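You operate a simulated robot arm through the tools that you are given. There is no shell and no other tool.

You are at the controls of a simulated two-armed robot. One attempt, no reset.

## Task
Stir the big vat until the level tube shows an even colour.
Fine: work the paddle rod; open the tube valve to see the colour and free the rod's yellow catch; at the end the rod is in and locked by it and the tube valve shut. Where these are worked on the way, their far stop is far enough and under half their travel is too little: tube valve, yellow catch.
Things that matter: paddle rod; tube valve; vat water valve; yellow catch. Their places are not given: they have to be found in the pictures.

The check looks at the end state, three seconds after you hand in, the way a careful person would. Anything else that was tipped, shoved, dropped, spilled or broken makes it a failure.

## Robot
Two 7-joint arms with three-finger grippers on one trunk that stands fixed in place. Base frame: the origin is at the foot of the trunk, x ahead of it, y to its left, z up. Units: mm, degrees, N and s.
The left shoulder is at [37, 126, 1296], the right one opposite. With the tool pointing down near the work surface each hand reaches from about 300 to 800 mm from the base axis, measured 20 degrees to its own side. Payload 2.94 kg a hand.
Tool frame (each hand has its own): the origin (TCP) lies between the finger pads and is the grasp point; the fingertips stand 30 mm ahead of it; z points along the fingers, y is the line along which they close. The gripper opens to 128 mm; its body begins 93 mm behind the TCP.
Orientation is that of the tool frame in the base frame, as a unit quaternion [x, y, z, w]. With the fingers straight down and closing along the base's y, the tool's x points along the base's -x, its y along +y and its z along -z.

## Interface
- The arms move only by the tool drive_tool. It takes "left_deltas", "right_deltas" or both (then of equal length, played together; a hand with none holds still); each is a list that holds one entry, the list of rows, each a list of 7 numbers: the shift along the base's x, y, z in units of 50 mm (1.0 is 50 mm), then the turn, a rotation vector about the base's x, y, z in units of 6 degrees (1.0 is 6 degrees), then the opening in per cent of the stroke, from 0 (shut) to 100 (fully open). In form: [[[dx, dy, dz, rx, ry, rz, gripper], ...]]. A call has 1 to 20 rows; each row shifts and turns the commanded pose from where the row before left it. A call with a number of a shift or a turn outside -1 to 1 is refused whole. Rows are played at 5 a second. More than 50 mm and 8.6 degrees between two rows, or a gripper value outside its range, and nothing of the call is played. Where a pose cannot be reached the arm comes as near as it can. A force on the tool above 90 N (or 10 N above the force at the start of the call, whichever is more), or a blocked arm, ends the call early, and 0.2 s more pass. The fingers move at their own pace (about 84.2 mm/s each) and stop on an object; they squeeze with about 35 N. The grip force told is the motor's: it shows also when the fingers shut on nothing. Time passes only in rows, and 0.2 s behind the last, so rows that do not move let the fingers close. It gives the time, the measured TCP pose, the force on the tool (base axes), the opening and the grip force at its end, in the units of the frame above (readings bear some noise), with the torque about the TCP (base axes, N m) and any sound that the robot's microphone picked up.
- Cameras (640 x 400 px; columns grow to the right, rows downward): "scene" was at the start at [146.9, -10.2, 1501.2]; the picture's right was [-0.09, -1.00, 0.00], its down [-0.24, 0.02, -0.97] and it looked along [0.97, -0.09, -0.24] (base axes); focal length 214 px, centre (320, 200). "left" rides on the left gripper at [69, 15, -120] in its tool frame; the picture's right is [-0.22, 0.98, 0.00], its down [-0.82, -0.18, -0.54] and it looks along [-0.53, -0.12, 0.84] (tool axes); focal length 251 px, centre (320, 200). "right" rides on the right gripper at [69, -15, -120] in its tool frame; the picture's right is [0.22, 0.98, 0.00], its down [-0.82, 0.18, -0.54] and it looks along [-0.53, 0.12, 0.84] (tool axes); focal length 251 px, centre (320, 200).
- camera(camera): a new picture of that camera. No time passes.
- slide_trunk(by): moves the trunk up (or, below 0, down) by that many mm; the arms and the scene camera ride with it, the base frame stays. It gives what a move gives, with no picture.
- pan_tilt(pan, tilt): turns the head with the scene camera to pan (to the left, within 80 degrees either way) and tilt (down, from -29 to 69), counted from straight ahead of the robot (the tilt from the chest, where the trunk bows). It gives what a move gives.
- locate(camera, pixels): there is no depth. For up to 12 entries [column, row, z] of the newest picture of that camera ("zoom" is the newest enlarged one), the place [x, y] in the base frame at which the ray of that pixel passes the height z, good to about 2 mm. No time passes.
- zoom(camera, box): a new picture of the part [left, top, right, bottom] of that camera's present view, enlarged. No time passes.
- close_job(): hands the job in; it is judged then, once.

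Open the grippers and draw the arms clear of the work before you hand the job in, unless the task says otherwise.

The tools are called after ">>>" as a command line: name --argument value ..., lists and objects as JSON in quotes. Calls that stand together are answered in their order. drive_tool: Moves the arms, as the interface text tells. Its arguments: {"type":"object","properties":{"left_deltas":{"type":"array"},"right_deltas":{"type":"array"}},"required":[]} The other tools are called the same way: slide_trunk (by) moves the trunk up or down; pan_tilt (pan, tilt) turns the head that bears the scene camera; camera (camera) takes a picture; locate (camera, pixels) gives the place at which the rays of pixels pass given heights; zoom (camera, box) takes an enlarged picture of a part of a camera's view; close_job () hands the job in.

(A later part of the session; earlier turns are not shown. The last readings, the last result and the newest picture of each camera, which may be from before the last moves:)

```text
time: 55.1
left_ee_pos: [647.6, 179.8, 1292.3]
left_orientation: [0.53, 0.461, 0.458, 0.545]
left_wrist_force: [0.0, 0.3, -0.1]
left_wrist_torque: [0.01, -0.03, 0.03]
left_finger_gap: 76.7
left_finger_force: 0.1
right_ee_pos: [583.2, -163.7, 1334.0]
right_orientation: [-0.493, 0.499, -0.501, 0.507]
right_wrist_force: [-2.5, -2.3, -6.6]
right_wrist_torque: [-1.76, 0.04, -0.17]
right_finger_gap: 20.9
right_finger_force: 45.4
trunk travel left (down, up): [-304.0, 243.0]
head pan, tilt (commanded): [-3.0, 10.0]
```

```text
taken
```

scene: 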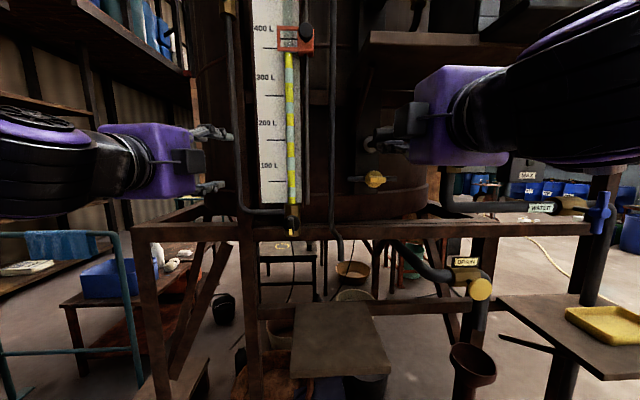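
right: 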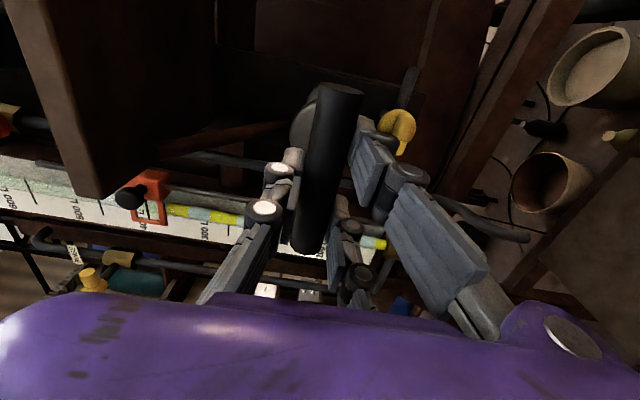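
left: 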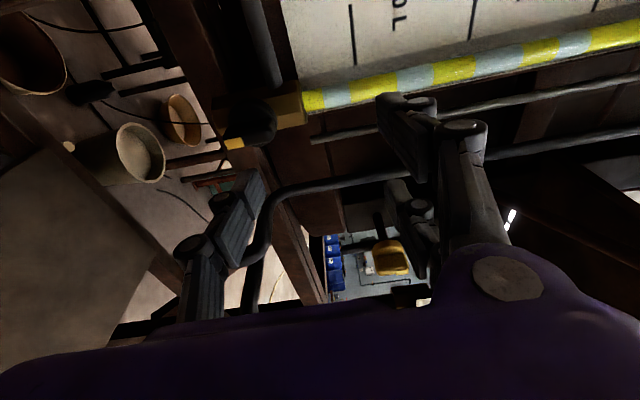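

Still free at TCP x 583 (106 mm out). I pull on with 10 mm steps.

>>> drive_tool --right_deltas '[[[-0.2, 0, 0, 0, 0, 0, 0], [-0.2, 0, 0, 0, 0, 0, 0], [-0.2, 0, 0, 0, 0, 0, 0], [-0.2, 0, 0, 0, 0, 0, 0], [0, 0, 0, 0, 0, 0, 0]]]'

>>> zoom --camera "scene" --box '[230, 20, 430, 220]'

```text
time: 56.3
left_ee_pos: [651.9, 180.8, 1289.4]
left_orientation: [0.531, 0.462, 0.457, 0.544]
left_wrist_force: [0.2, 0.0, 0.2]
left_wrist_torque: [-0.04, -0.04, 0.02]
left_finger_gap: 76.6
left_finger_force: 0.1
right_ee_pos: [548.9, -163.5, 1335.8]
right_orientation: [-0.492, 0.499, -0.501, 0.507]
right_wrist_force: [32.3, 2.9, 11.6]
right_wrist_torque: [-1.37, -0.09, -0.41]
right_finger_gap: 21.4
right_finger_force: 44.6
trunk travel left (down, up): [-304.0, 243.0]
head pan, tilt (commanded): [-3.0, 10.0]
```

```text
2.00 times, centred on (330, 120) of scene
```

zoom: 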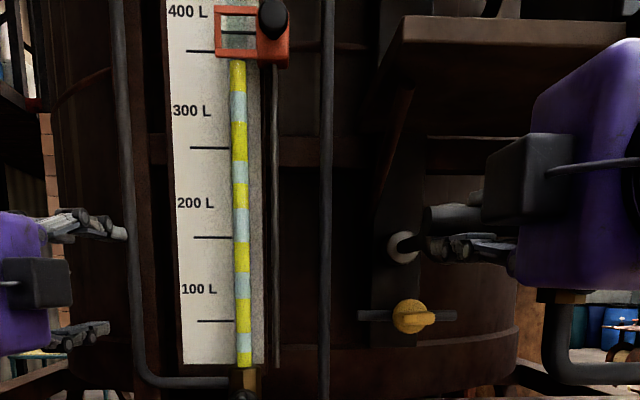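

The out stop is reached at x about 549 (32 N), a 140 mm stroke. I push the rod back in fully and check the in stop and the tube.

>>> drive_tool --right_deltas '[[[0.4, 0, 0, 0, 0, 0, 0], [0.4, 0, 0, 0, 0, 0, 0], [0.4, 0, 0, 0, 0, 0, 0], [0.4, 0, 0, 0, 0, 0, 0], [0.4, 0, 0, 0, 0, 0, 0], [0.4, 0, 0, 0, 0, 0, 0], [0.4, 0, 0, 0, 0, 0, 0], [0.1, 0, 0, 0, 0, 0, 0], [0, 0, 0, 0, 0, 0, 0]]]'

>>> zoom --camera "scene" --box '[230, 20, 430, 220]'

```text
time: 58.3
left_ee_pos: [647.5, 180.1, 1291.1]
left_orientation: [0.529, 0.461, 0.458, 0.546]
left_wrist_force: [0.3, -0.2, 0.1]
left_wrist_torque: [0.01, 0.02, -0.01]
left_finger_gap: 76.8
left_finger_force: 0.0
right_ee_pos: [689.7, -161.9, 1334.4]
right_orientation: [-0.492, 0.499, -0.502, 0.507]
right_wrist_force: [-4.4, -3.3, -4.6]
right_wrist_torque: [-1.79, 0.05, 0.34]
right_finger_gap: 20.7
right_finger_force: 45.4
trunk travel left (down, up): [-304.0, 243.0]
head pan, tilt (commanded): [-3.0, 10.0]
```

```text
2.00 times, centred on (330, 120) of scene
```

zoom: 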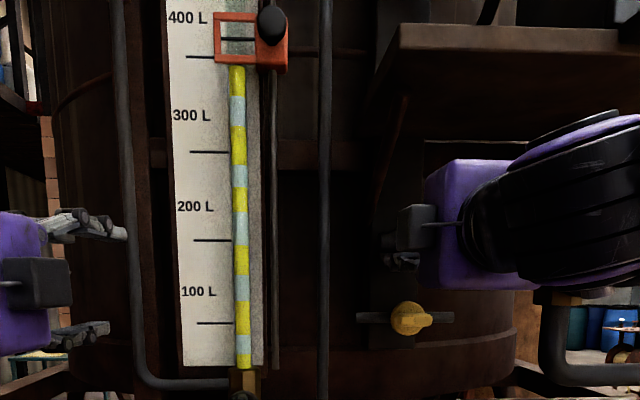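

The rod is back in at x 690. The tube still shows bands, so I work strokes: out, in, out over one call.

>>> drive_tool --right_deltas '[[[-0.39, 0, 0, 0, 0, 0, 0], [-0.39, 0, 0, 0, 0, 0, 0], [-0.39, 0, 0, 0, 0, 0, 0], [-0.39, 0, 0, 0, 0, 0, 0], [-0.39, 0, 0, 0, 0, 0, 0], [-0.39, 0, 0, 0, 0, 0, 0], [-0.39, 0, 0, 0, 0, 0, 0], [0.39, 0, 0, 0, 0, 0, 0], [0.39, 0, 0, 0, 0, 0, 0], [0.39, 0, 0, 0, 0, 0, 0], [0.39, 0, 0, 0, 0, 0, 0], [0.39, 0, 0, 0, 0, 0, 0], [0.39, 0, 0, 0, 0, 0, 0], [0.39, 0, 0, 0, 0, 0, 0], [-0.455, 0, 0, 0, 0, 0, 0], [-0.455, 0, 0, 0, 0, 0, 0], [-0.455, 0, 0, 0, 0, 0, 0], [-0.455, 0, 0, 0, 0, 0, 0], [-0.455, 0, 0, 0, 0, 0, 0], [-0.455, 0, 0, 0, 0, 0, 0]]]'

>>> zoom --camera "scene" --box '[230, 20, 430, 220]'

```text
time: 62.5
left_ee_pos: [645.1, 179.2, 1293.0]
left_orientation: [0.529, 0.461, 0.458, 0.545]
left_wrist_force: [-0.1, -0.4, -0.7]
left_wrist_torque: [0.0, 0.02, 0.02]
left_finger_gap: 76.9
left_finger_force: 0.1
right_ee_pos: [550.6, -162.7, 1335.0]
right_orientation: [-0.493, 0.498, -0.501, 0.508]
right_wrist_force: [-5.0, -4.3, -14.5]
right_wrist_torque: [-1.85, 0.17, 0.62]
right_finger_gap: 20.9
right_finger_force: 45.1
trunk travel left (down, up): [-304.0, 243.0]
head pan, tilt (commanded): [-3.0, 10.0]
```

```text
2.00 times, centred on (330, 120) of scene
```

zoom: 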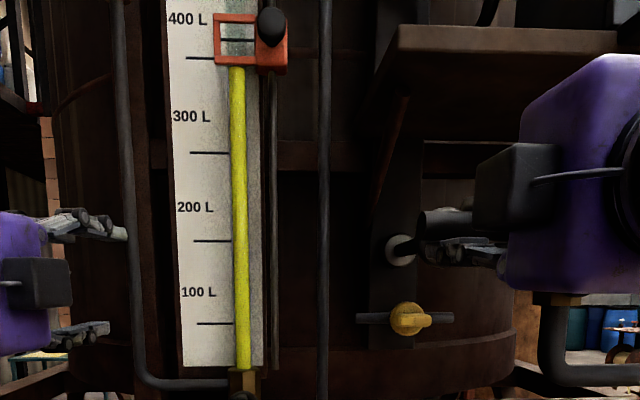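

The tube now shows one even yellow all the way up (zoom column 240, rows 65-370). I push the rod back in, up against its in stop.

>>> drive_tool --right_deltas '[[[0.4, 0, 0, 0, 0, 0, 0], [0.4, 0, 0, 0, 0, 0, 0], [0.4, 0, 0, 0, 0, 0, 0], [0.4, 0, 0, 0, 0, 0, 0], [0.4, 0, 0, 0, 0, 0, 0], [0.4, 0, 0, 0, 0, 0, 0], [0.35, 0, 0, 0, 0, 0, 0], [0.08, 0, 0, 0, 0, 0, 0], [0.06, 0, 0, 0, 0, 0, 0], [0, 0, 0, 0, 0, 0, 0]]]'

>>> zoom --camera "scene" --box '[230, 20, 430, 220]'

>>> camera --camera "right"

```text
time: 64.7
left_ee_pos: [644.7, 179.4, 1294.7]
left_orientation: [0.529, 0.46, 0.459, 0.546]
left_wrist_force: [-0.5, -0.6, -0.1]
left_wrist_torque: [-0.01, 0.01, 0.02]
left_finger_gap: 76.6
left_finger_force: 0.0
right_ee_pos: [693.8, -161.8, 1333.8]
right_orientation: [-0.493, 0.498, -0.501, 0.508]
right_wrist_force: [-27.0, -5.2, -24.9]
right_wrist_torque: [-1.99, 0.19, 0.51]
right_finger_gap: 20.9
right_finger_force: 44.6
trunk travel left (down, up): [-304.0, 243.0]
head pan, tilt (commanded): [-3.0, 10.0]
```

```text
2.00 times, centred on (330, 120) of scene
```

zoom: 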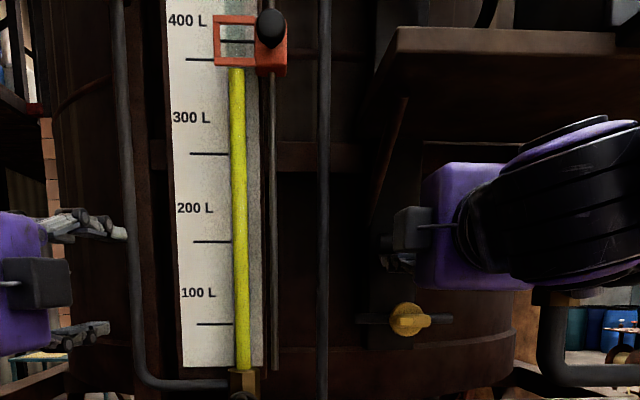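

```text
taken
```

right: 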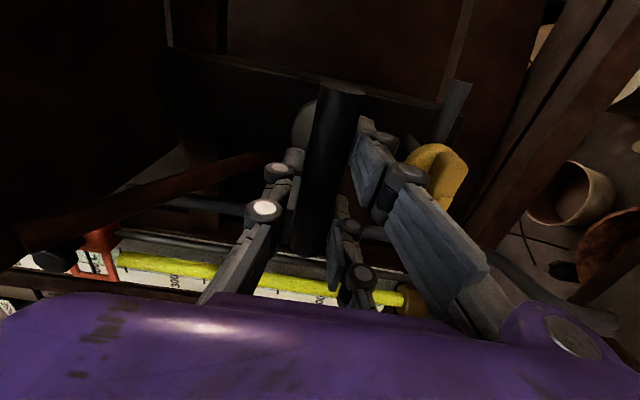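

The in stop holds at x 694 (27 N). I relieve the load a little, open to 64 mm and draw straight back.

>>> drive_tool --right_deltas '[[[-0.03, 0, -0.05, 0, 0, 0, 0], [0, 0, 0, 0, 0, 0, 20], [0, 0, 0, 0, 0, 0, 40], [0, 0, -0.03, 0, 0, 0, 50], [0, 0, 0, 0, 0, 0, 50], [-0.3, 0, 0, 0, 0, 0, 50], [-0.4, 0, 0, 0, 0, 0, 50], [-0.4, 0, 0, 0, 0, 0, 50], [-0.4, 0, 0, 0, 0, 0, 50], [0, 0, 0, 0, 0, 0, 50]]]'

>>> camera --camera "right"

>>> camera --camera "scene"

```text
time: 66.9
left_ee_pos: [648.1, 180.7, 1291.6]
left_orientation: [0.53, 0.462, 0.458, 0.544]
left_wrist_force: [0.0, 0.1, -0.4]
left_wrist_torque: [0.01, -0.01, 0.0]
left_finger_gap: 76.8
left_finger_force: 0.0
right_ee_pos: [618.7, -164.8, 1330.9]
right_orientation: [-0.492, 0.499, -0.502, 0.507]
right_wrist_force: [0.6, 0.3, -1.1]
right_wrist_torque: [0.01, -0.02, -0.03]
right_finger_gap: 64.1
right_finger_force: 0.0
trunk travel left (down, up): [-304.0, 243.0]
head pan, tilt (commanded): [-3.0, 10.0]
```

```text
taken
```

right: 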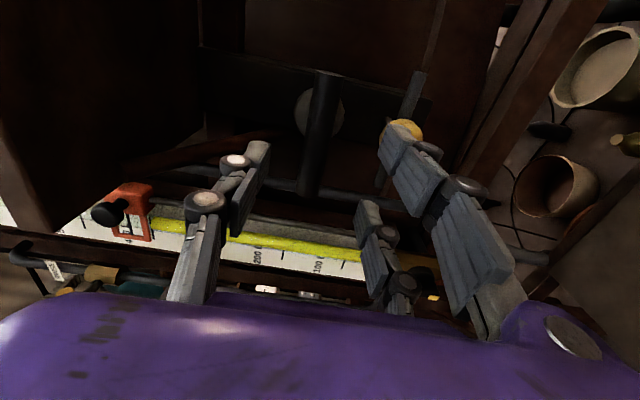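

```text
taken
```

scene: 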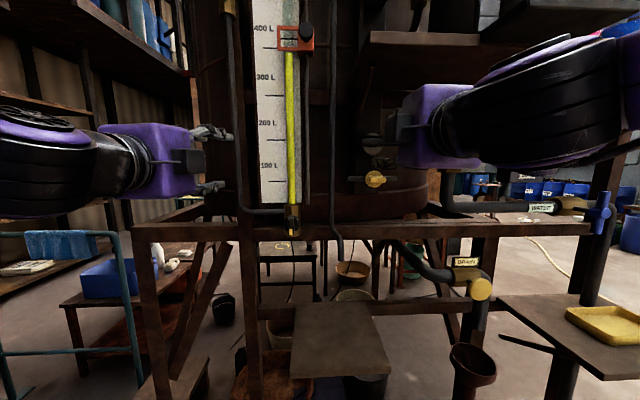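

The rod stays in. Now I go back to the catch: with the same roll the single finger is on top, so I'll press the rib's right end down and then left. First I drop in front of it at x 620 to (620,-182,1226).

>>> drive_tool --right_deltas '[[[0, -0.06, -0.35, 0, 0, 0, 60], [0, -0.06, -0.35, 0, 0, 0, 60], [0, -0.06, -0.35, 0, 0, 0, 60], [0, -0.06, -0.35, 0, 0, 0, 60], [0, -0.06, -0.35, 0, 0, 0, 60], [0, -0.05, -0.35, 0, 0, 0, 60], [0.4, 0, 0, 0, 0, 0, 60], [0.3, 0, 0, 0, 0, 0, 60], [0, 0, 0, 0, 0, 0, 60]]]'

>>> camera --camera "right"

>>> zoom --camera "scene" --box '[330, 90, 490, 210]'

```text
time: 68.9
left_ee_pos: [646.5, 180.1, 1291.8]
left_orientation: [0.53, 0.46, 0.459, 0.545]
left_wrist_force: [0.0, -0.2, 0.0]
left_wrist_torque: [0.01, 0.02, 0.01]
left_finger_gap: 76.8
left_finger_force: 0.1
right_ee_pos: [655.4, -178.4, 1228.2]
right_orientation: [-0.493, 0.498, -0.501, 0.508]
right_wrist_force: [0.5, -0.1, -0.9]
right_wrist_torque: [-0.02, -0.04, 0.03]
right_finger_gap: 77.2
right_finger_force: 0.0
trunk travel left (down, up): [-304.0, 243.0]
head pan, tilt (commanded): [-3.0, 10.0]
```

```text
taken
```

right: 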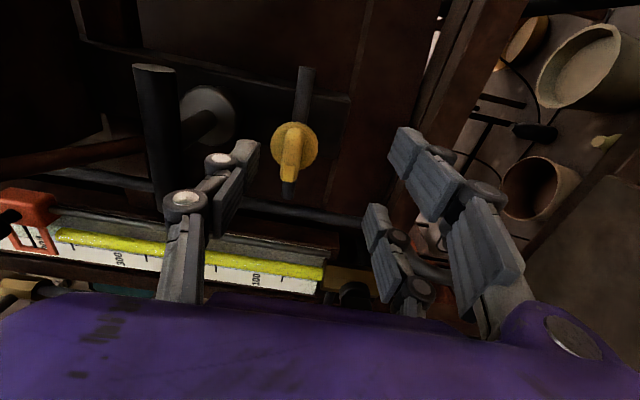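

```text
3.33 times, centred on (410, 150) of scene
```

zoom: 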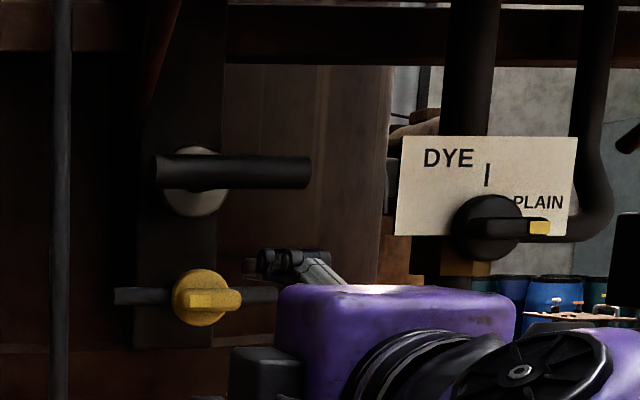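

The thumb tip shows at zoom (265,260), above and right of the level rib. I shift 4 mm right and advance 53 mm so that it lies over the rib's right half.

>>> drive_tool --right_deltas '[[[0, -0.08, 0, 0, 0, 0, 60], [0.3, 0, 0, 0, 0, 0, 60], [0.3, 0, 0, 0, 0, 0, 60], [0.3, 0, 0, 0, 0, 0, 60], [0.16, 0, 0, 0, 0, 0, 60], [0, 0, 0, 0, 0, 0, 60]]]'

>>> camera --camera "right"

>>> zoom --camera "scene" --box '[330, 90, 490, 210]'

```text
time: 70.3
left_ee_pos: [648.4, 180.0, 1293.3]
left_orientation: [0.53, 0.461, 0.459, 0.544]
left_wrist_force: [0.5, 0.3, 0.1]
left_wrist_torque: [0.02, 0.0, 0.0]
left_finger_gap: 76.9
left_finger_force: 0.2
right_ee_pos: [708.1, -183.5, 1229.1]
right_orientation: [-0.492, 0.498, -0.502, 0.508]
right_wrist_force: [0.6, -0.8, -0.2]
right_wrist_torque: [-0.04, 0.01, -0.05]
right_finger_gap: 77.1
right_finger_force: 0.0
trunk travel left (down, up): [-304.0, 243.0]
head pan, tilt (commanded): [-3.0, 10.0]
```

```text
taken
```

right: 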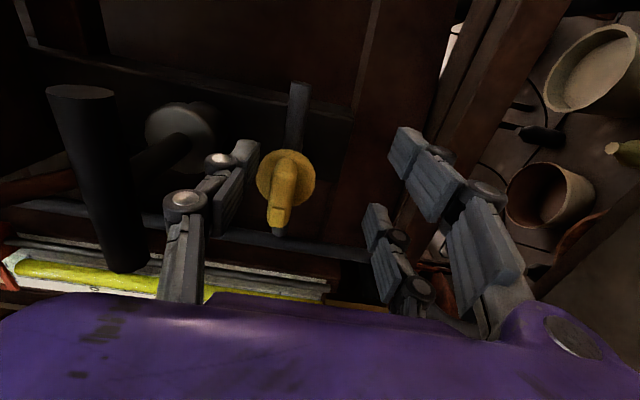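

```text
3.33 times, centred on (410, 150) of scene
```

zoom: 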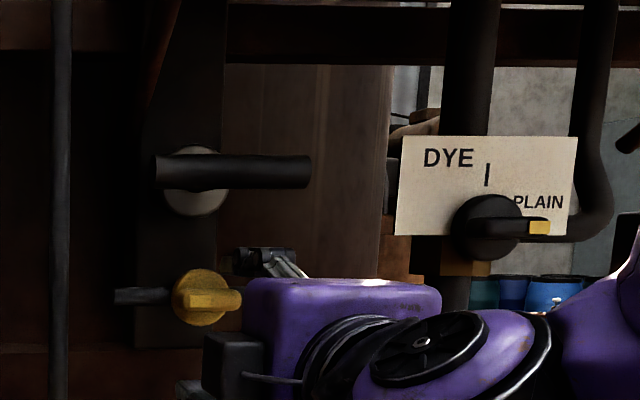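

The thumb is just above the rib's right end. I press down 20 mm in 5 mm steps.

>>> drive_tool --right_deltas '[[[0, 0, -0.1, 0, 0, 0, 60], [0, 0, -0.1, 0, 0, 0, 60], [0, 0, -0.1, 0, 0, 0, 60], [0, 0, -0.1, 0, 0, 0, 60], [0, 0, 0, 0, 0, 0, 60]]]'

>>> zoom --camera "scene" --box '[330, 90, 490, 210]'

>>> zoom --camera "right" --box '[180, 70, 340, 250]'

```text
time: 71.5
left_ee_pos: [646.5, 180.0, 1292.3]
left_orientation: [0.53, 0.461, 0.457, 0.545]
left_wrist_force: [-0.4, -0.4, 0.5]
left_wrist_torque: [-0.01, -0.02, 0.0]
left_finger_gap: 76.5
left_finger_force: 0.0
right_ee_pos: [707.2, -185.5, 1208.3]
right_orientation: [-0.492, 0.499, -0.501, 0.508]
right_wrist_force: [-2.4, -5.6, 4.4]
right_wrist_torque: [0.26, -0.17, -0.13]
right_finger_gap: 80.2
right_finger_force: 3.4
trunk travel left (down, up): [-304.0, 243.0]
head pan, tilt (commanded): [-3.0, 10.0]
```

```text
3.33 times, centred on (410, 150) of scene
```

zoom: 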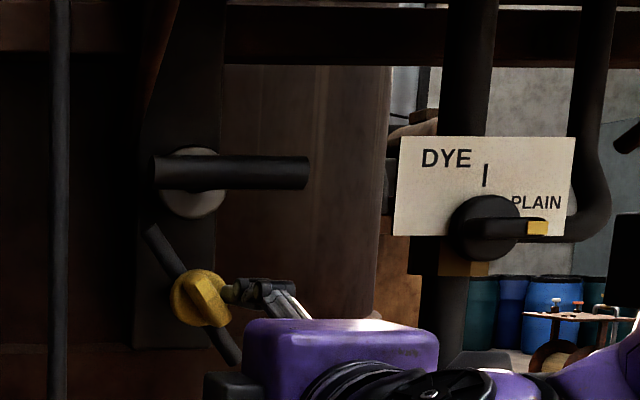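

```text
2.22 times, centred on (260, 160) of right
```

zoom: 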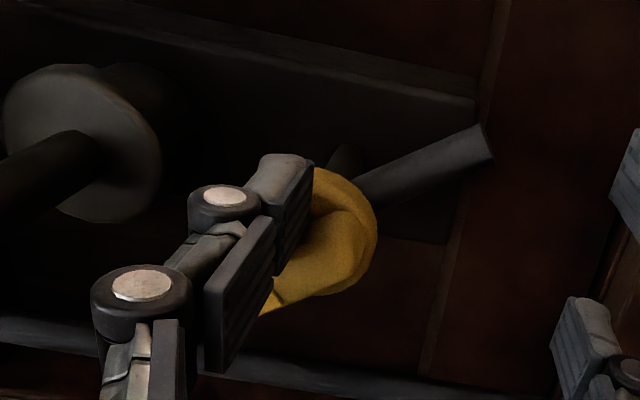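

The catch turns clockwise (bar now about 60 degrees up). I go on down 12 mm more, then check before pressing left.

>>> drive_tool --right_deltas '[[[0, 0, -0.1, 0, 0, 0, 60], [0, 0, -0.1, 0, 0, 0, 60], [0, 0, -0.06, 0, 0, 0, 60], [0, 0, 0, 0, 0, 0, 60]]]'

>>> zoom --camera "scene" --box '[330, 90, 490, 210]'

>>> zoom --camera "right" --box '[180, 70, 340, 250]'

```text
time: 72.5
left_ee_pos: [648.1, 179.2, 1292.2]
left_orientation: [0.529, 0.462, 0.459, 0.544]
left_wrist_force: [-0.1, -0.1, 0.8]
left_wrist_torque: [0.01, 0.03, -0.03]
left_finger_gap: 77.0
left_finger_force: 0.1
right_ee_pos: [707.6, -182.7, 1203.2]
right_orientation: [-0.494, 0.499, -0.501, 0.507]
right_wrist_force: [-0.1, -1.0, -0.2]
right_wrist_torque: [0.0, -0.02, 0.05]
right_finger_gap: 77.0
right_finger_force: 0.1
right hand out of reach, approached as far as the arm can: row 2, 3
trunk travel left (down, up): [-304.0, 243.0]
head pan, tilt (commanded): [-3.0, 10.0]
```

```text
3.33 times, centred on (410, 150) of scene
```

zoom: 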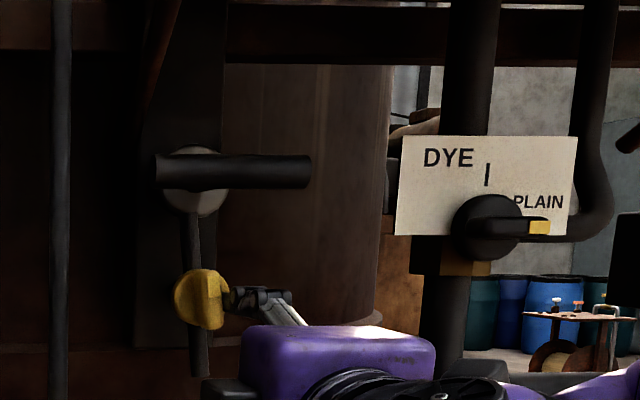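

```text
2.22 times, centred on (260, 160) of right
```

zoom: 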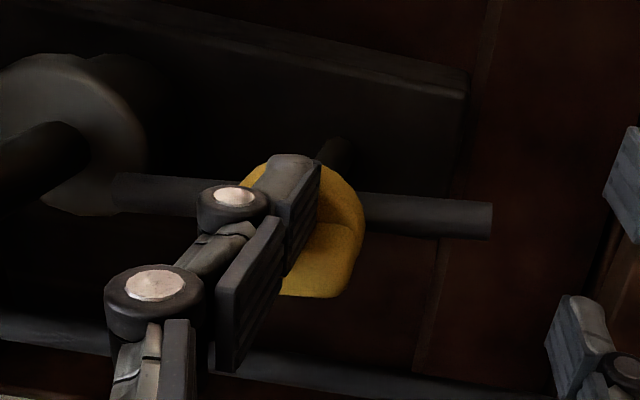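

The bar is nearly upright; the hand is at its low reach limit (z 1203). I lower just the thumb by narrowing the gap to 45 mm (clear of the rib on its right), then press left.

>>> drive_tool --right_deltas '[[[0, -0.1, 0, 0, 0, 0, 60], [0, 0, 0, 0, 0, 0, 45], [0, 0, 0, 0, 0, 0, 35], [0, 0, 0, 0, 0, 0, 35], [0, 0.1, 0, 0, 0, 0, 35], [0, 0.08, 0, 0, 0, 0, 35], [0, 0.08, 0, 0, 0, 0, 35], [0, 0, 0, 0, 0, 0, 35]]]'

>>> zoom --camera "scene" --box '[330, 90, 490, 210]'

>>> zoom --camera "right" --box '[180, 70, 340, 250]'

```text
time: 74.3
left_ee_pos: [647.2, 176.0, 1293.4]
left_orientation: [0.531, 0.461, 0.458, 0.544]
left_wrist_force: [0.3, 0.4, -0.4]
left_wrist_torque: [0.0, -0.02, 0.02]
left_finger_gap: 76.9
left_finger_force: 0.0
right_ee_pos: [709.2, -180.7, 1201.6]
right_orientation: [-0.49, 0.501, -0.501, 0.508]
right_wrist_force: [-3.2, -21.3, -0.2]
right_wrist_torque: [0.61, -0.09, -0.44]
right_finger_gap: 44.4
right_finger_force: 0.0
trunk travel left (down, up): [-304.0, 243.0]
head pan, tilt (commanded): [-3.0, 10.0]
```

```text
3.33 times, centred on (410, 150) of scene
```

zoom: 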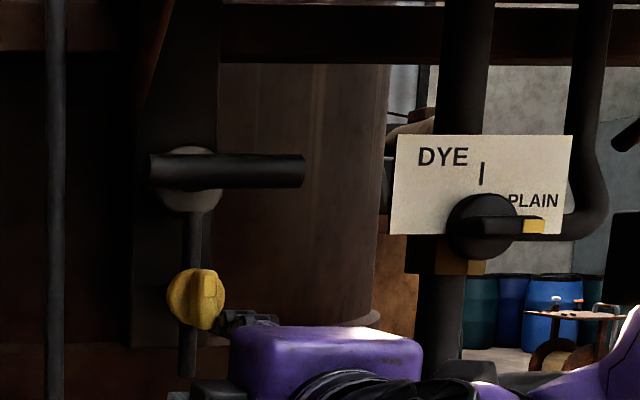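

```text
2.22 times, centred on (260, 160) of right
```

zoom: 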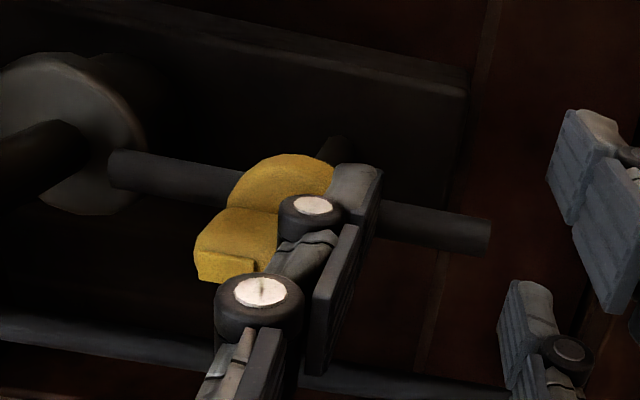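

The bar now leans as it did at the start (bottom slightly left) and the thumb feels 21 N, far over the turning force of about 4 N. I press 3 mm more to confirm the stop, then release to the right and draw back.

>>> drive_tool --right_deltas '[[[0, 0.07, 0, 0, 0, 0, 35], [0, 0, 0, 0, 0, 0, 35]]]'

>>> drive_tool --right_deltas '[[[0, -0.2, 0, 0, 0, 0, 35], [0, -0.2, 0, 0, 0, 0, 35], [-0.4, 0, 0, 0, 0, 0, 35], [-0.6, 0, 0, 0, 0, 0, 35], [-0.6, -0.2, 0, 0, 0, 0, 35], [-0.4, -0.4, 0, 0, 0, 0, 35], [0, -0.6, 0, 0, 0, 0, 35], [0, -0.6, 0, 0, 0, 0, 35], [0, 0, 0, 0, 0, 0, 35]]]'

>>> camera --camera "scene"

>>> zoom --camera "scene" --box '[330, 90, 490, 210]'

```text
time: 74.9
left_ee_pos: [646.2, 174.2, 1292.6]
left_orientation: [0.531, 0.461, 0.459, 0.544]
left_wrist_force: [0.6, -0.1, 0.0]
left_wrist_torque: [0.02, -0.05, -0.01]
left_finger_gap: 76.9
left_finger_force: 0.0
right_ee_pos: [709.2, -180.7, 1203.3]
right_orientation: [-0.489, 0.502, -0.502, 0.507]
right_wrist_force: [-4.4, -33.4, -1.1]
right_wrist_torque: [0.94, -0.1, -0.6]
right_finger_gap: 44.6
right_finger_force: 0.1
trunk travel left (down, up): [-304.0, 243.0]
head pan, tilt (commanded): [-3.0, 10.0]
```

```text
time: 76.9
left_ee_pos: [647.5, 179.5, 1291.5]
left_orientation: [0.53, 0.462, 0.458, 0.544]
left_wrist_force: [0.5, 0.1, 0.0]
left_wrist_torque: [0.02, 0.03, -0.01]
left_finger_gap: 76.8
left_finger_force: 0.0
right_ee_pos: [609.5, -276.4, 1202.0]
right_orientation: [-0.493, 0.499, -0.5, 0.508]
right_wrist_force: [1.0, 1.1, -0.3]
right_wrist_torque: [-0.02, -0.01, 0.0]
right_finger_gap: 45.0
right_finger_force: 0.0
right hand out of reach, approached as far as the arm can: row 7
trunk travel left (down, up): [-304.0, 243.0]
head pan, tilt (commanded): [-3.0, 10.0]
```

```text
taken
```

scene: 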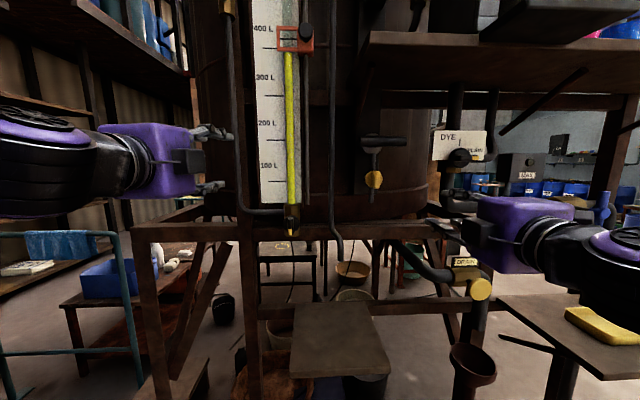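

```text
3.33 times, centred on (410, 150) of scene
```

zoom: 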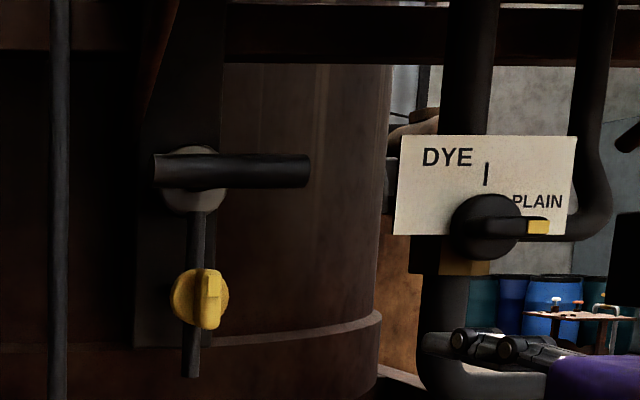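

The catch is upright again and locked, the rod in. Next is shutting the tube valve with the left hand: I raise and draw the right hand back a little first, then lower the trunk 100 mm to the height where the left hand reached the valve.

>>> drive_tool --right_deltas '[[[-0.3, 0, 0.3, 0, 0, 0, 60], [-0.3, 0, 0.3, 0, 0, 0, 60], [-0.2, 0, 0.3, 0, 0, 0, 60], [0, 0, 0.3, 0, 0, 0, 60], [0, 0, 0, 0, 0, 0, 60]]]'

>>> slide_trunk --by -100

>>> drive_tool --left_deltas '[[[0, -0.5, -0.1, 0, 0, 0, 60], [0, -0.5, -0.1, 0, 0, 0, 60], [0, -0.5, -0.1, 0, 0, 0, 60], [0, -0.5, -0.1, 0, 0, 0, 60], [0.1, -0.5, -0.1, 0, 0, 0, 60], [0.2, -0.4, -0.05, 0, 0, 0, 60], [0.3, -0.2, 0, 0, 0, 0, 60], [0, 0, 0, 0, 0, 0, 60]]]'

>>> camera --camera "left"

>>> camera --camera "scene"

```text
time: 78.1
left_ee_pos: [646.7, 179.5, 1292.7]
left_orientation: [0.53, 0.462, 0.458, 0.544]
left_wrist_force: [0.6, -0.2, -0.5]
left_wrist_torque: [0.0, -0.02, -0.01]
left_finger_gap: 76.6
left_finger_force: 0.2
right_ee_pos: [569.6, -274.7, 1261.9]
right_orientation: [-0.492, 0.499, -0.501, 0.507]
right_wrist_force: [-0.2, 0.8, 0.6]
right_wrist_torque: [0.01, 0.01, 0.02]
right_finger_gap: 76.9
right_finger_force: 0.0
trunk travel left (down, up): [-304.0, 243.0]
head pan, tilt (commanded): [-3.0, 10.0]
```

```text
time: 79.5
left_ee_pos: [646.3, 180.5, 1192.2]
left_orientation: [0.53, 0.461, 0.459, 0.544]
left_wrist_force: [-0.1, -0.8, -0.8]
left_wrist_torque: [0.0, 0.0, -0.03]
left_finger_gap: 77.1
left_finger_force: 0.0
right_ee_pos: [590.5, -275.5, 1136.5]
right_orientation: [-0.505, 0.511, -0.488, 0.495]
right_wrist_force: [-0.4, -0.4, 0.1]
right_wrist_torque: [-0.01, 0.03, 0.04]
right_finger_gap: 76.9
right_finger_force: 0.1
trunk travel left (down, up): [-204.0, 343.0]
head pan, tilt (commanded): [-3.0, 10.0]
```

```text
time: 81.2
left_ee_pos: [676.6, 24.5, 1164.9]
left_orientation: [0.529, 0.461, 0.459, 0.545]
left_wrist_force: [-0.1, 0.0, 0.1]
left_wrist_torque: [0.04, 0.0, 0.0]
left_finger_gap: 76.5
left_finger_force: 0.0
right_ee_pos: [591.6, -274.4, 1135.2]
right_orientation: [-0.505, 0.513, -0.487, 0.495]
right_wrist_force: [0.1, -0.4, -0.6]
right_wrist_torque: [0.04, 0.03, 0.03]
right_finger_gap: 76.9
right_finger_force: 0.1
trunk travel left (down, up): [-204.0, 343.0]
head pan, tilt (commanded): [-3.0, 10.0]
```

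```text
taken
```

left: 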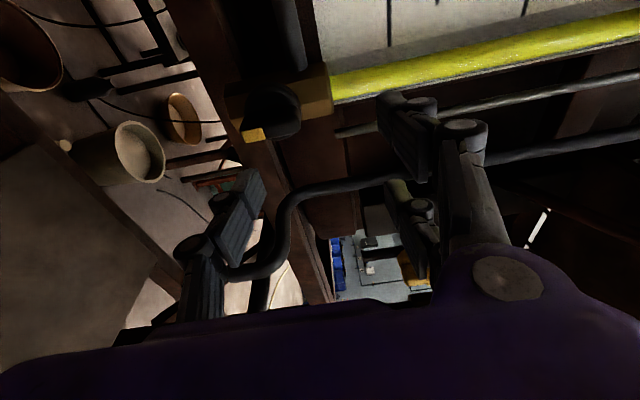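

```text
taken
```

scene: 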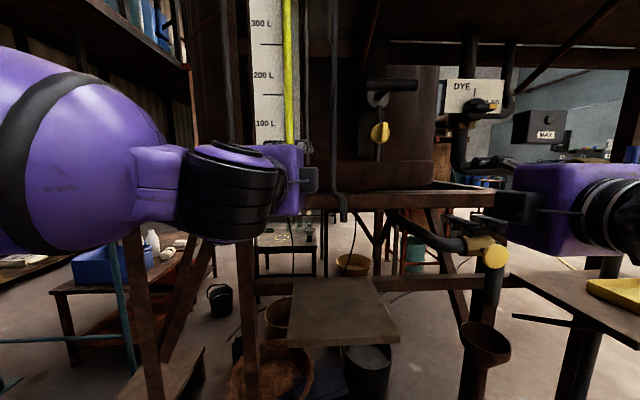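

The left hand is in front of the valve at (677,24,1165). I shift 5 mm right and advance 50 mm so that the thumb stands to the right of the rib's lower end.

>>> drive_tool --left_deltas '[[[0, -0.1, 0, 0, 0, 0, 60], [0.25, 0, 0, 0, 0, 0, 60], [0.25, 0, 0, 0, 0, 0, 60], [0.25, 0, 0, 0, 0, 0, 60], [0.25, 0, 0, 0, 0, 0, 60], [0, 0, 0, 0, 0, 0, 60]]]'

>>> zoom --camera "left" --box '[160, 80, 400, 280]'

```text
time: 82.7
left_ee_pos: [725.1, 23.9, 1163.4]
left_orientation: [0.53, 0.461, 0.458, 0.545]
left_wrist_force: [-2.0, -4.4, -0.7]
left_wrist_torque: [-0.16, 0.11, -0.02]
left_finger_gap: 76.9
left_finger_force: 0.0
left hand out of reach, approached as far as the arm can: row 5
right_ee_pos: [591.1, -275.4, 1135.5]
right_orientation: [-0.505, 0.512, -0.487, 0.495]
right_wrist_force: [-0.5, 0.4, -0.7]
right_wrist_torque: [-0.01, 0.0, 0.03]
right_finger_gap: 76.8
right_finger_force: 0.0
trunk travel left (down, up): [-204.0, 343.0]
head pan, tilt (commanded): [-3.0, 10.0]
```

```text
2.00 times, centred on (280, 180) of left
```

zoom: 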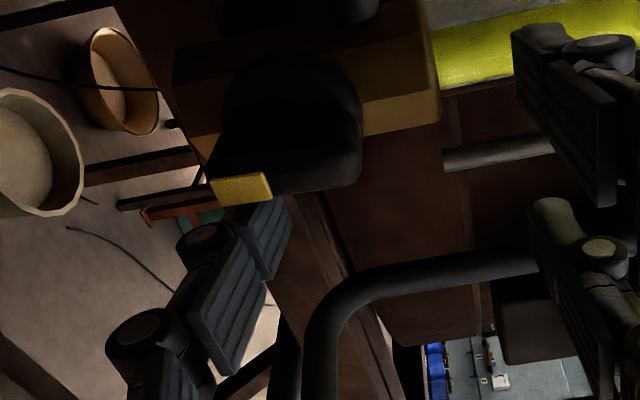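

The thumb touches the rib's right side (4 N), which is where I want it. I push left 20 mm in 5 mm steps.

>>> drive_tool --left_deltas '[[[0, 0.1, 0, 0, 0, 0, 60], [0, 0.1, 0, 0, 0, 0, 60], [0, 0.1, 0, 0, 0, 0, 60], [0, 0.1, 0, 0, 0, 0, 60], [0, 0, 0, 0, 0, 0, 60]]]'

>>> zoom --camera "left" --box '[160, 80, 400, 280]'

```text
time: 83.8
left_ee_pos: [723.9, 46.7, 1165.2]
left_orientation: [0.529, 0.462, 0.46, 0.544]
left_wrist_force: [0.3, 0.0, -0.8]
left_wrist_torque: [0.01, 0.0, -0.01]
left_finger_gap: 77.2
left_finger_force: 0.2
right_ee_pos: [591.8, -275.4, 1136.0]
right_orientation: [-0.506, 0.512, -0.488, 0.495]
right_wrist_force: [-0.5, -0.1, 0.4]
right_wrist_torque: [-0.01, 0.01, -0.01]
right_finger_gap: 76.7
right_finger_force: 0.0
trunk travel left (down, up): [-204.0, 343.0]
head pan, tilt (commanded): [-3.0, 10.0]
```

```text
2.00 times, centred on (280, 180) of left
```

zoom: 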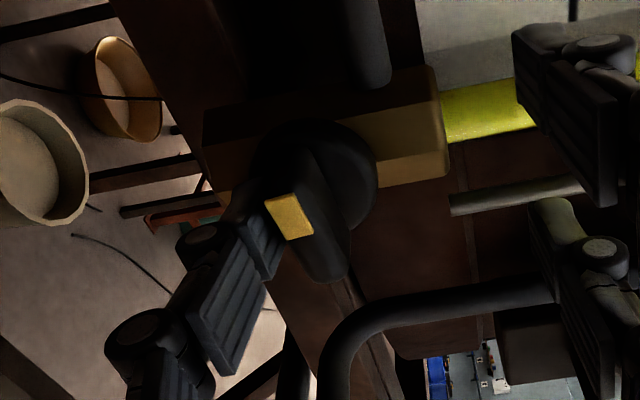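

The rib is nearly level again (mark left at (288,217)). I move the thumb 12 mm further left under the mark end and push up to the shut stop.

>>> drive_tool --left_deltas '[[[0, 0.12, 0, 0, 0, 0, 60], [0, 0.12, 0, 0, 0, 0, 60], [0, 0, 0.08, 0, 0, 0, 60], [0, 0, 0.08, 0, 0, 0, 60], [0, 0, 0, 0, 0, 0, 60]]]'

>>> zoom --camera "left" --box '[160, 80, 400, 280]'

```text
time: 85.0
left_ee_pos: [727.0, 56.3, 1169.2]
left_orientation: [0.53, 0.462, 0.457, 0.544]
left_wrist_force: [1.6, -0.8, -11.8]
left_wrist_torque: [0.18, 0.16, -0.17]
left_finger_gap: 84.2
left_finger_force: 5.5
right_ee_pos: [594.1, -275.4, 1134.5]
right_orientation: [-0.506, 0.513, -0.487, 0.494]
right_wrist_force: [0.5, 0.0, -0.1]
right_wrist_torque: [-0.04, -0.01, -0.02]
right_finger_gap: 76.6
right_finger_force: 0.0
trunk travel left (down, up): [-204.0, 343.0]
head pan, tilt (commanded): [-3.0, 10.0]
```

```text
2.00 times, centred on (280, 180) of left
```

zoom: 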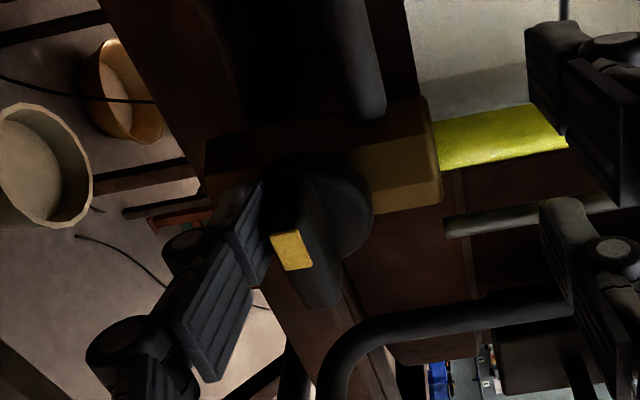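

The thumb now lifts the mark end with 12 N. I push up another 8 mm to be sure of the stop.

>>> drive_tool --left_deltas '[[[0, 0, 0.08, 0, 0, 0, 60], [0, 0, 0.08, 0, 0, 0, 60], [0, 0, 0.06, 0, 0, 0, 60], [0, 0, 0, 0, 0, 0, 60]]]'

>>> zoom --camera "left" --box '[160, 80, 400, 280]'

```text
time: 86.0
left_ee_pos: [730.6, 58.3, 1176.7]
left_orientation: [0.533, 0.465, 0.455, 0.541]
left_wrist_force: [8.6, -6.5, -33.6]
left_wrist_torque: [0.2, 0.21, -0.33]
left_finger_gap: 96.2
left_finger_force: 13.8
right_ee_pos: [595.4, -275.7, 1133.5]
right_orientation: [-0.507, 0.512, -0.487, 0.493]
right_wrist_force: [0.3, 0.4, -0.7]
right_wrist_torque: [-0.02, -0.03, -0.01]
right_finger_gap: 76.8
right_finger_force: 0.0
trunk travel left (down, up): [-204.0, 343.0]
head pan, tilt (commanded): [-3.0, 10.0]
```

```text
2.00 times, centred on (280, 180) of left
```

zoom: 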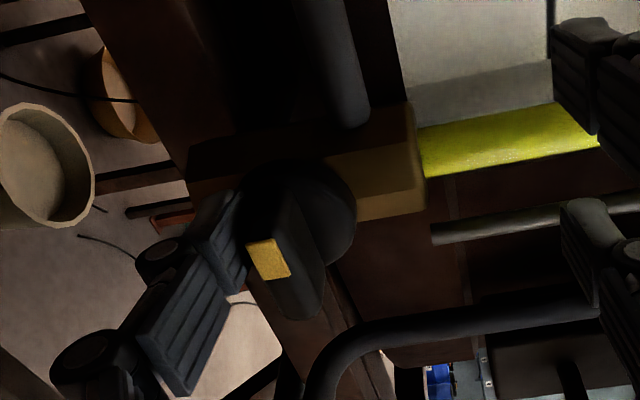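

The load rose to 34 N while the thumb pad stayed at z 1128.6, the lower face of a level rib: the valve is at its shut stop. I lower to unload, draw straight back and move left.

>>> drive_tool --left_deltas '[[[0, 0, -0.25, 0, 0, 0, 60], [0, 0, -0.15, 0, 0, 0, 60], [-0.3, 0, 0, 0, 0, 0, 60], [-0.5, 0, 0, 0, 0, 0, 60], [-0.5, 0, 0, 0, 0, 0, 60], [-0.2, 0.4, 0, 0, 0, 0, 60], [0, 0.6, 0, 0, 0, 0, 60], [0, 0.6, 0, 0, 0, 0, 60], [0, 0.6, 0, 0, 0, 0, 60], [0, 0, 0, 0, 0, 0, 60]]]'

>>> camera --camera "scene"

>>> zoom --camera "scene" --box '[250, 60, 430, 220]'

```text
time: 88.2
left_ee_pos: [651.3, 168.5, 1163.6]
left_orientation: [0.531, 0.462, 0.458, 0.544]
left_wrist_force: [0.5, 0.5, 0.4]
left_wrist_torque: [0.0, 0.03, -0.01]
left_finger_gap: 76.7
left_finger_force: 0.1
right_ee_pos: [591.8, -275.9, 1135.6]
right_orientation: [-0.505, 0.512, -0.488, 0.495]
right_wrist_force: [1.3, 0.1, 0.2]
right_wrist_torque: [0.01, 0.01, 0.02]
right_finger_gap: 77.0
right_finger_force: 0.0
trunk travel left (down, up): [-204.0, 343.0]
head pan, tilt (commanded): [-3.0, 10.0]
```

```text
taken
```

scene: 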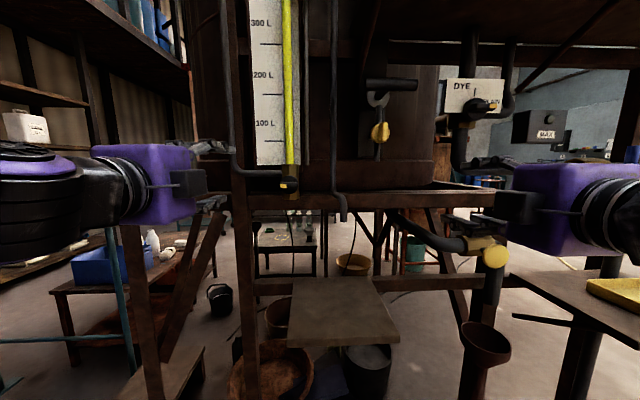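

```text
2.50 times, centred on (340, 140) of scene
```

zoom: 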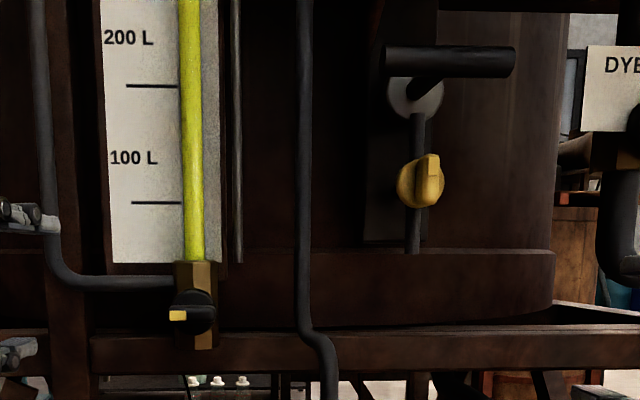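

The tube valve is level again with its mark left, the catch upright with its mark up, the rod in, and the tube evenly yellow. I check each closely, and the water valve too.

>>> zoom --camera "scene" --box '[260, 150, 320, 200]'

>>> zoom --camera "scene" --box '[340, 60, 440, 170]'

>>> pan_tilt --pan -25 --tilt 5

>>> camera --camera "scene"

```text
8.00 times, centred on (290, 175) of scene
```

zoom: 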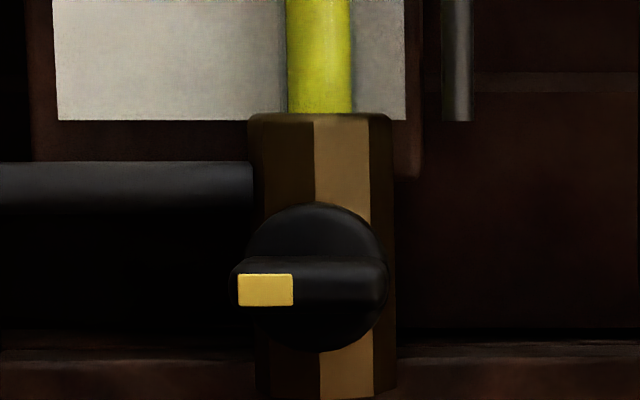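

```text
3.64 times, centred on (390, 115) of scene
```

zoom: 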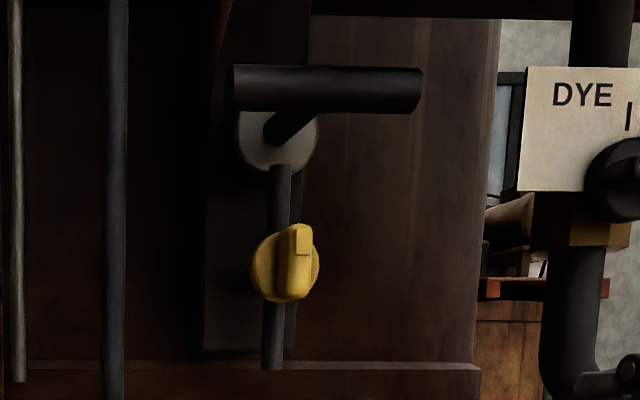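

```text
time: 89.1
left_ee_pos: [650.7, 168.8, 1162.3]
left_orientation: [0.53, 0.462, 0.458, 0.545]
left_wrist_force: [0.0, -0.2, -0.3]
left_wrist_torque: [0.01, 0.02, 0.0]
left_finger_gap: 76.6
left_finger_force: 0.0
right_ee_pos: [592.2, -274.0, 1136.0]
right_orientation: [-0.505, 0.512, -0.487, 0.495]
right_wrist_force: [0.1, -0.8, -0.1]
right_wrist_torque: [0.0, -0.01, 0.0]
right_finger_gap: 77.0
right_finger_force: 0.0
trunk travel left (down, up): [-204.0, 343.0]
head pan, tilt (commanded): [-25.0, 5.0]
```

```text
taken
```

scene: 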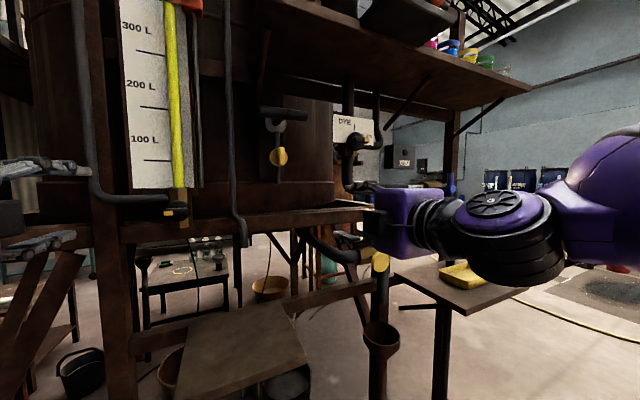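

All match the start state apart from the even yellow tube: bar and T-bar sit at the same pixels as before. I open both grippers and draw the arms back from the vat.

>>> drive_tool --left_deltas '[[[-0.3, 0.3, 0, 0, 0, 0, 80], [-0.3, 0.4, 0, 0, 0, 0, 100], [-0.3, 0.5, 0, 0, 0, 0, 100], [-0.2, 0.5, 0, 0, 0, 0, 100], [0, 0, 0, 0, 0, 0, 100]]]' --right_deltas '[[[-0.3, 0, 0.3, 0, 0, 0, 80], [-0.3, 0, 0.3, 0, 0, 0, 100], [-0.2, -0.2, 0.3, 0, 0, 0, 100], [0, -0.3, 0.3, 0, 0, 0, 100], [0, 0, 0, 0, 0, 0, 100]]]'

>>> pan_tilt --pan -12 --tilt 5

>>> camera --camera "scene"

```text
time: 90.3
left_ee_pos: [593.3, 255.1, 1163.1]
left_orientation: [0.53, 0.461, 0.458, 0.544]
left_wrist_force: [1.1, -0.2, 0.4]
left_wrist_torque: [-0.03, 0.03, 0.02]
left_finger_gap: 127.7
left_finger_force: 0.1
right_ee_pos: [574.8, -300.8, 1170.7]
right_orientation: [-0.505, 0.512, -0.488, 0.494]
right_wrist_force: [-0.9, 0.3, -0.5]
right_wrist_torque: [-0.01, -0.01, 0.0]
right_finger_gap: 128.2
right_finger_force: 0.0
right hand out of reach, approached as far as the arm can: row 1, 2
trunk travel left (down, up): [-204.0, 343.0]
head pan, tilt (commanded): [-25.0, 5.0]
```

```text
time: 91.1
left_ee_pos: [593.8, 254.5, 1162.1]
left_orientation: [0.53, 0.461, 0.458, 0.545]
left_wrist_force: [0.0, 0.5, 0.4]
left_wrist_torque: [-0.02, 0.02, 0.02]
left_finger_gap: 128.1
left_finger_force: 0.0
right_ee_pos: [575.5, -301.1, 1171.6]
right_orientation: [-0.505, 0.512, -0.488, 0.495]
right_wrist_force: [0.1, -0.2, 0.4]
right_wrist_torque: [-0.01, 0.03, -0.02]
right_finger_gap: 128.1
right_finger_force: 0.0
trunk travel left (down, up): [-204.0, 343.0]
head pan, tilt (commanded): [-12.0, 5.0]
```

```text
taken
```

scene: 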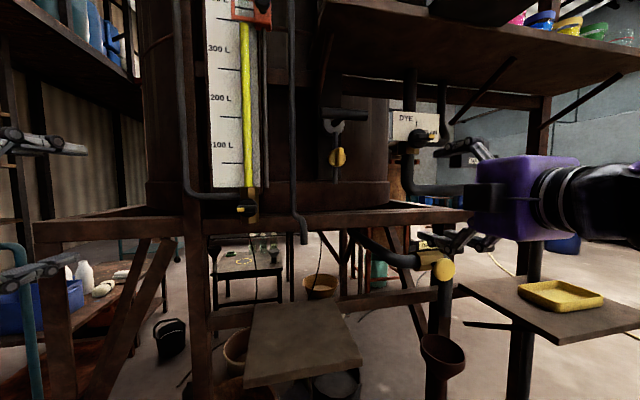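

Both hands are open and clear. I raise the trunk 100 mm so that the right hand stands away from the drain pipe and the water valve comes into view for a last check.

>>> slide_trunk --by 100

>>> pan_tilt --pan -15 --tilt 12

>>> camera --camera "scene"

```text
time: 92.4
left_ee_pos: [595.3, 253.5, 1264.2]
left_orientation: [0.53, 0.462, 0.457, 0.545]
left_wrist_force: [-0.4, 0.2, -0.4]
left_wrist_torque: [0.02, -0.02, 0.03]
left_finger_gap: 127.8
left_finger_force: 0.0
right_ee_pos: [576.0, -299.0, 1272.3]
right_orientation: [-0.505, 0.512, -0.488, 0.494]
right_wrist_force: [0.7, -0.6, 0.6]
right_wrist_torque: [-0.01, -0.03, 0.01]
right_finger_gap: 128.0
right_finger_force: 0.0
trunk travel left (down, up): [-304.0, 243.0]
head pan, tilt (commanded): [-12.0, 5.0]
```

```text
time: 93.1
left_ee_pos: [595.7, 252.9, 1263.3]
left_orientation: [0.53, 0.462, 0.458, 0.544]
left_wrist_force: [-0.5, 0.3, 0.1]
left_wrist_torque: [-0.03, -0.01, 0.01]
left_finger_gap: 128.1
left_finger_force: 0.2
right_ee_pos: [576.0, -300.5, 1274.4]
right_orientation: [-0.506, 0.512, -0.488, 0.494]
right_wrist_force: [-0.1, -0.8, -0.8]
right_wrist_torque: [0.02, 0.0, 0.03]
right_finger_gap: 127.8
right_finger_force: 0.0
trunk travel left (down, up): [-304.0, 243.0]
head pan, tilt (commanded): [-15.0, 12.0]
```

```text
taken
```

scene: 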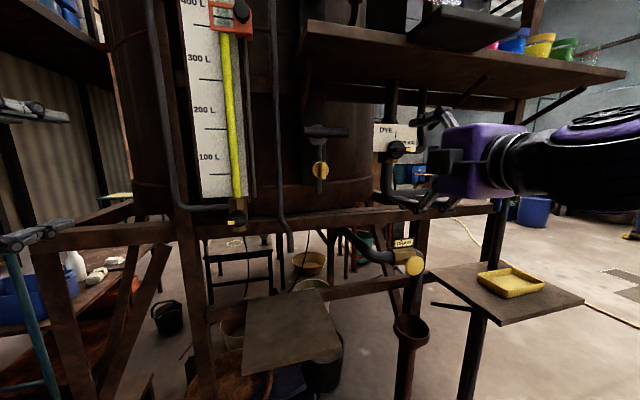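

The hand still hides the water valve at about (455,195). I raise the trunk a bit more and look once more at it and at the tube valve.

>>> slide_trunk --by 90

>>> camera --camera "scene"

>>> zoom --camera "scene" --box '[400, 180, 560, 280]'

>>> zoom --camera "scene" --box '[180, 60, 360, 260]'

```text
time: 94.3
left_ee_pos: [595.4, 253.3, 1352.2]
left_orientation: [0.53, 0.462, 0.457, 0.545]
left_wrist_force: [-0.2, 0.4, 0.2]
left_wrist_torque: [0.0, 0.0, 0.03]
left_finger_gap: 127.9
left_finger_force: 0.0
right_ee_pos: [576.6, -300.4, 1363.3]
right_orientation: [-0.505, 0.512, -0.488, 0.494]
right_wrist_force: [-0.6, 0.2, 0.5]
right_wrist_torque: [-0.03, -0.02, 0.03]
right_finger_gap: 128.0
right_finger_force: 0.0
trunk travel left (down, up): [-394.0, 153.0]
head pan, tilt (commanded): [-15.0, 12.0]
```

```text
taken
```

scene: 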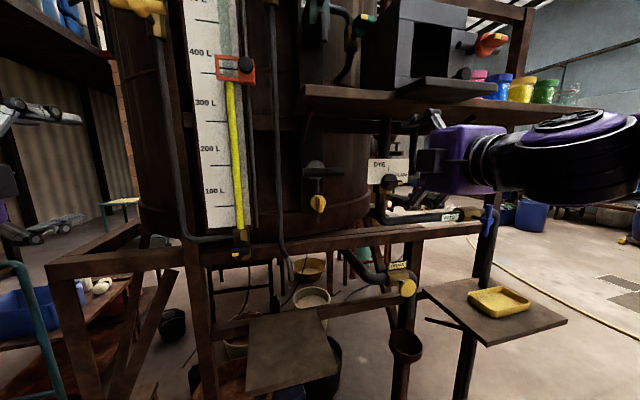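

```text
4.00 times, centred on (480, 230) of scene
```

zoom: 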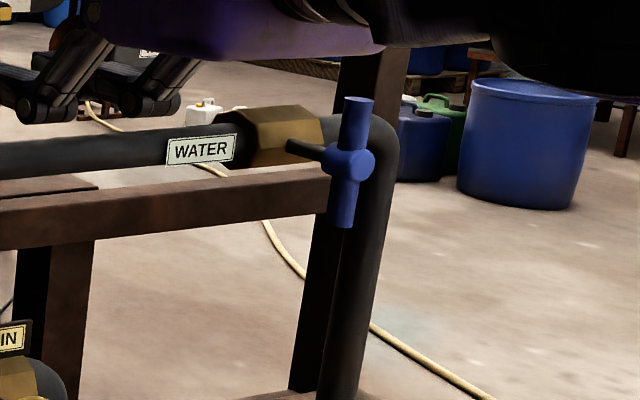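

```text
2.00 times, centred on (270, 160) of scene
```

zoom: 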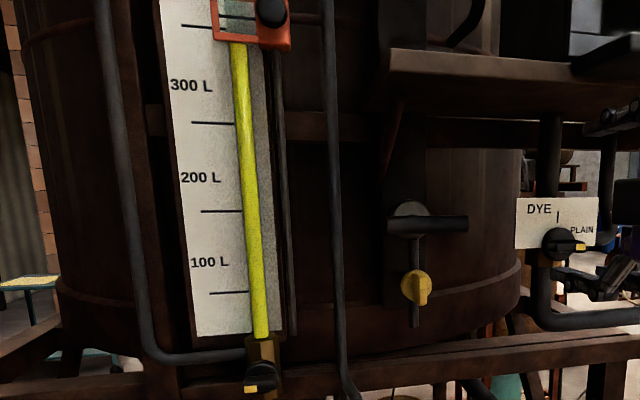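

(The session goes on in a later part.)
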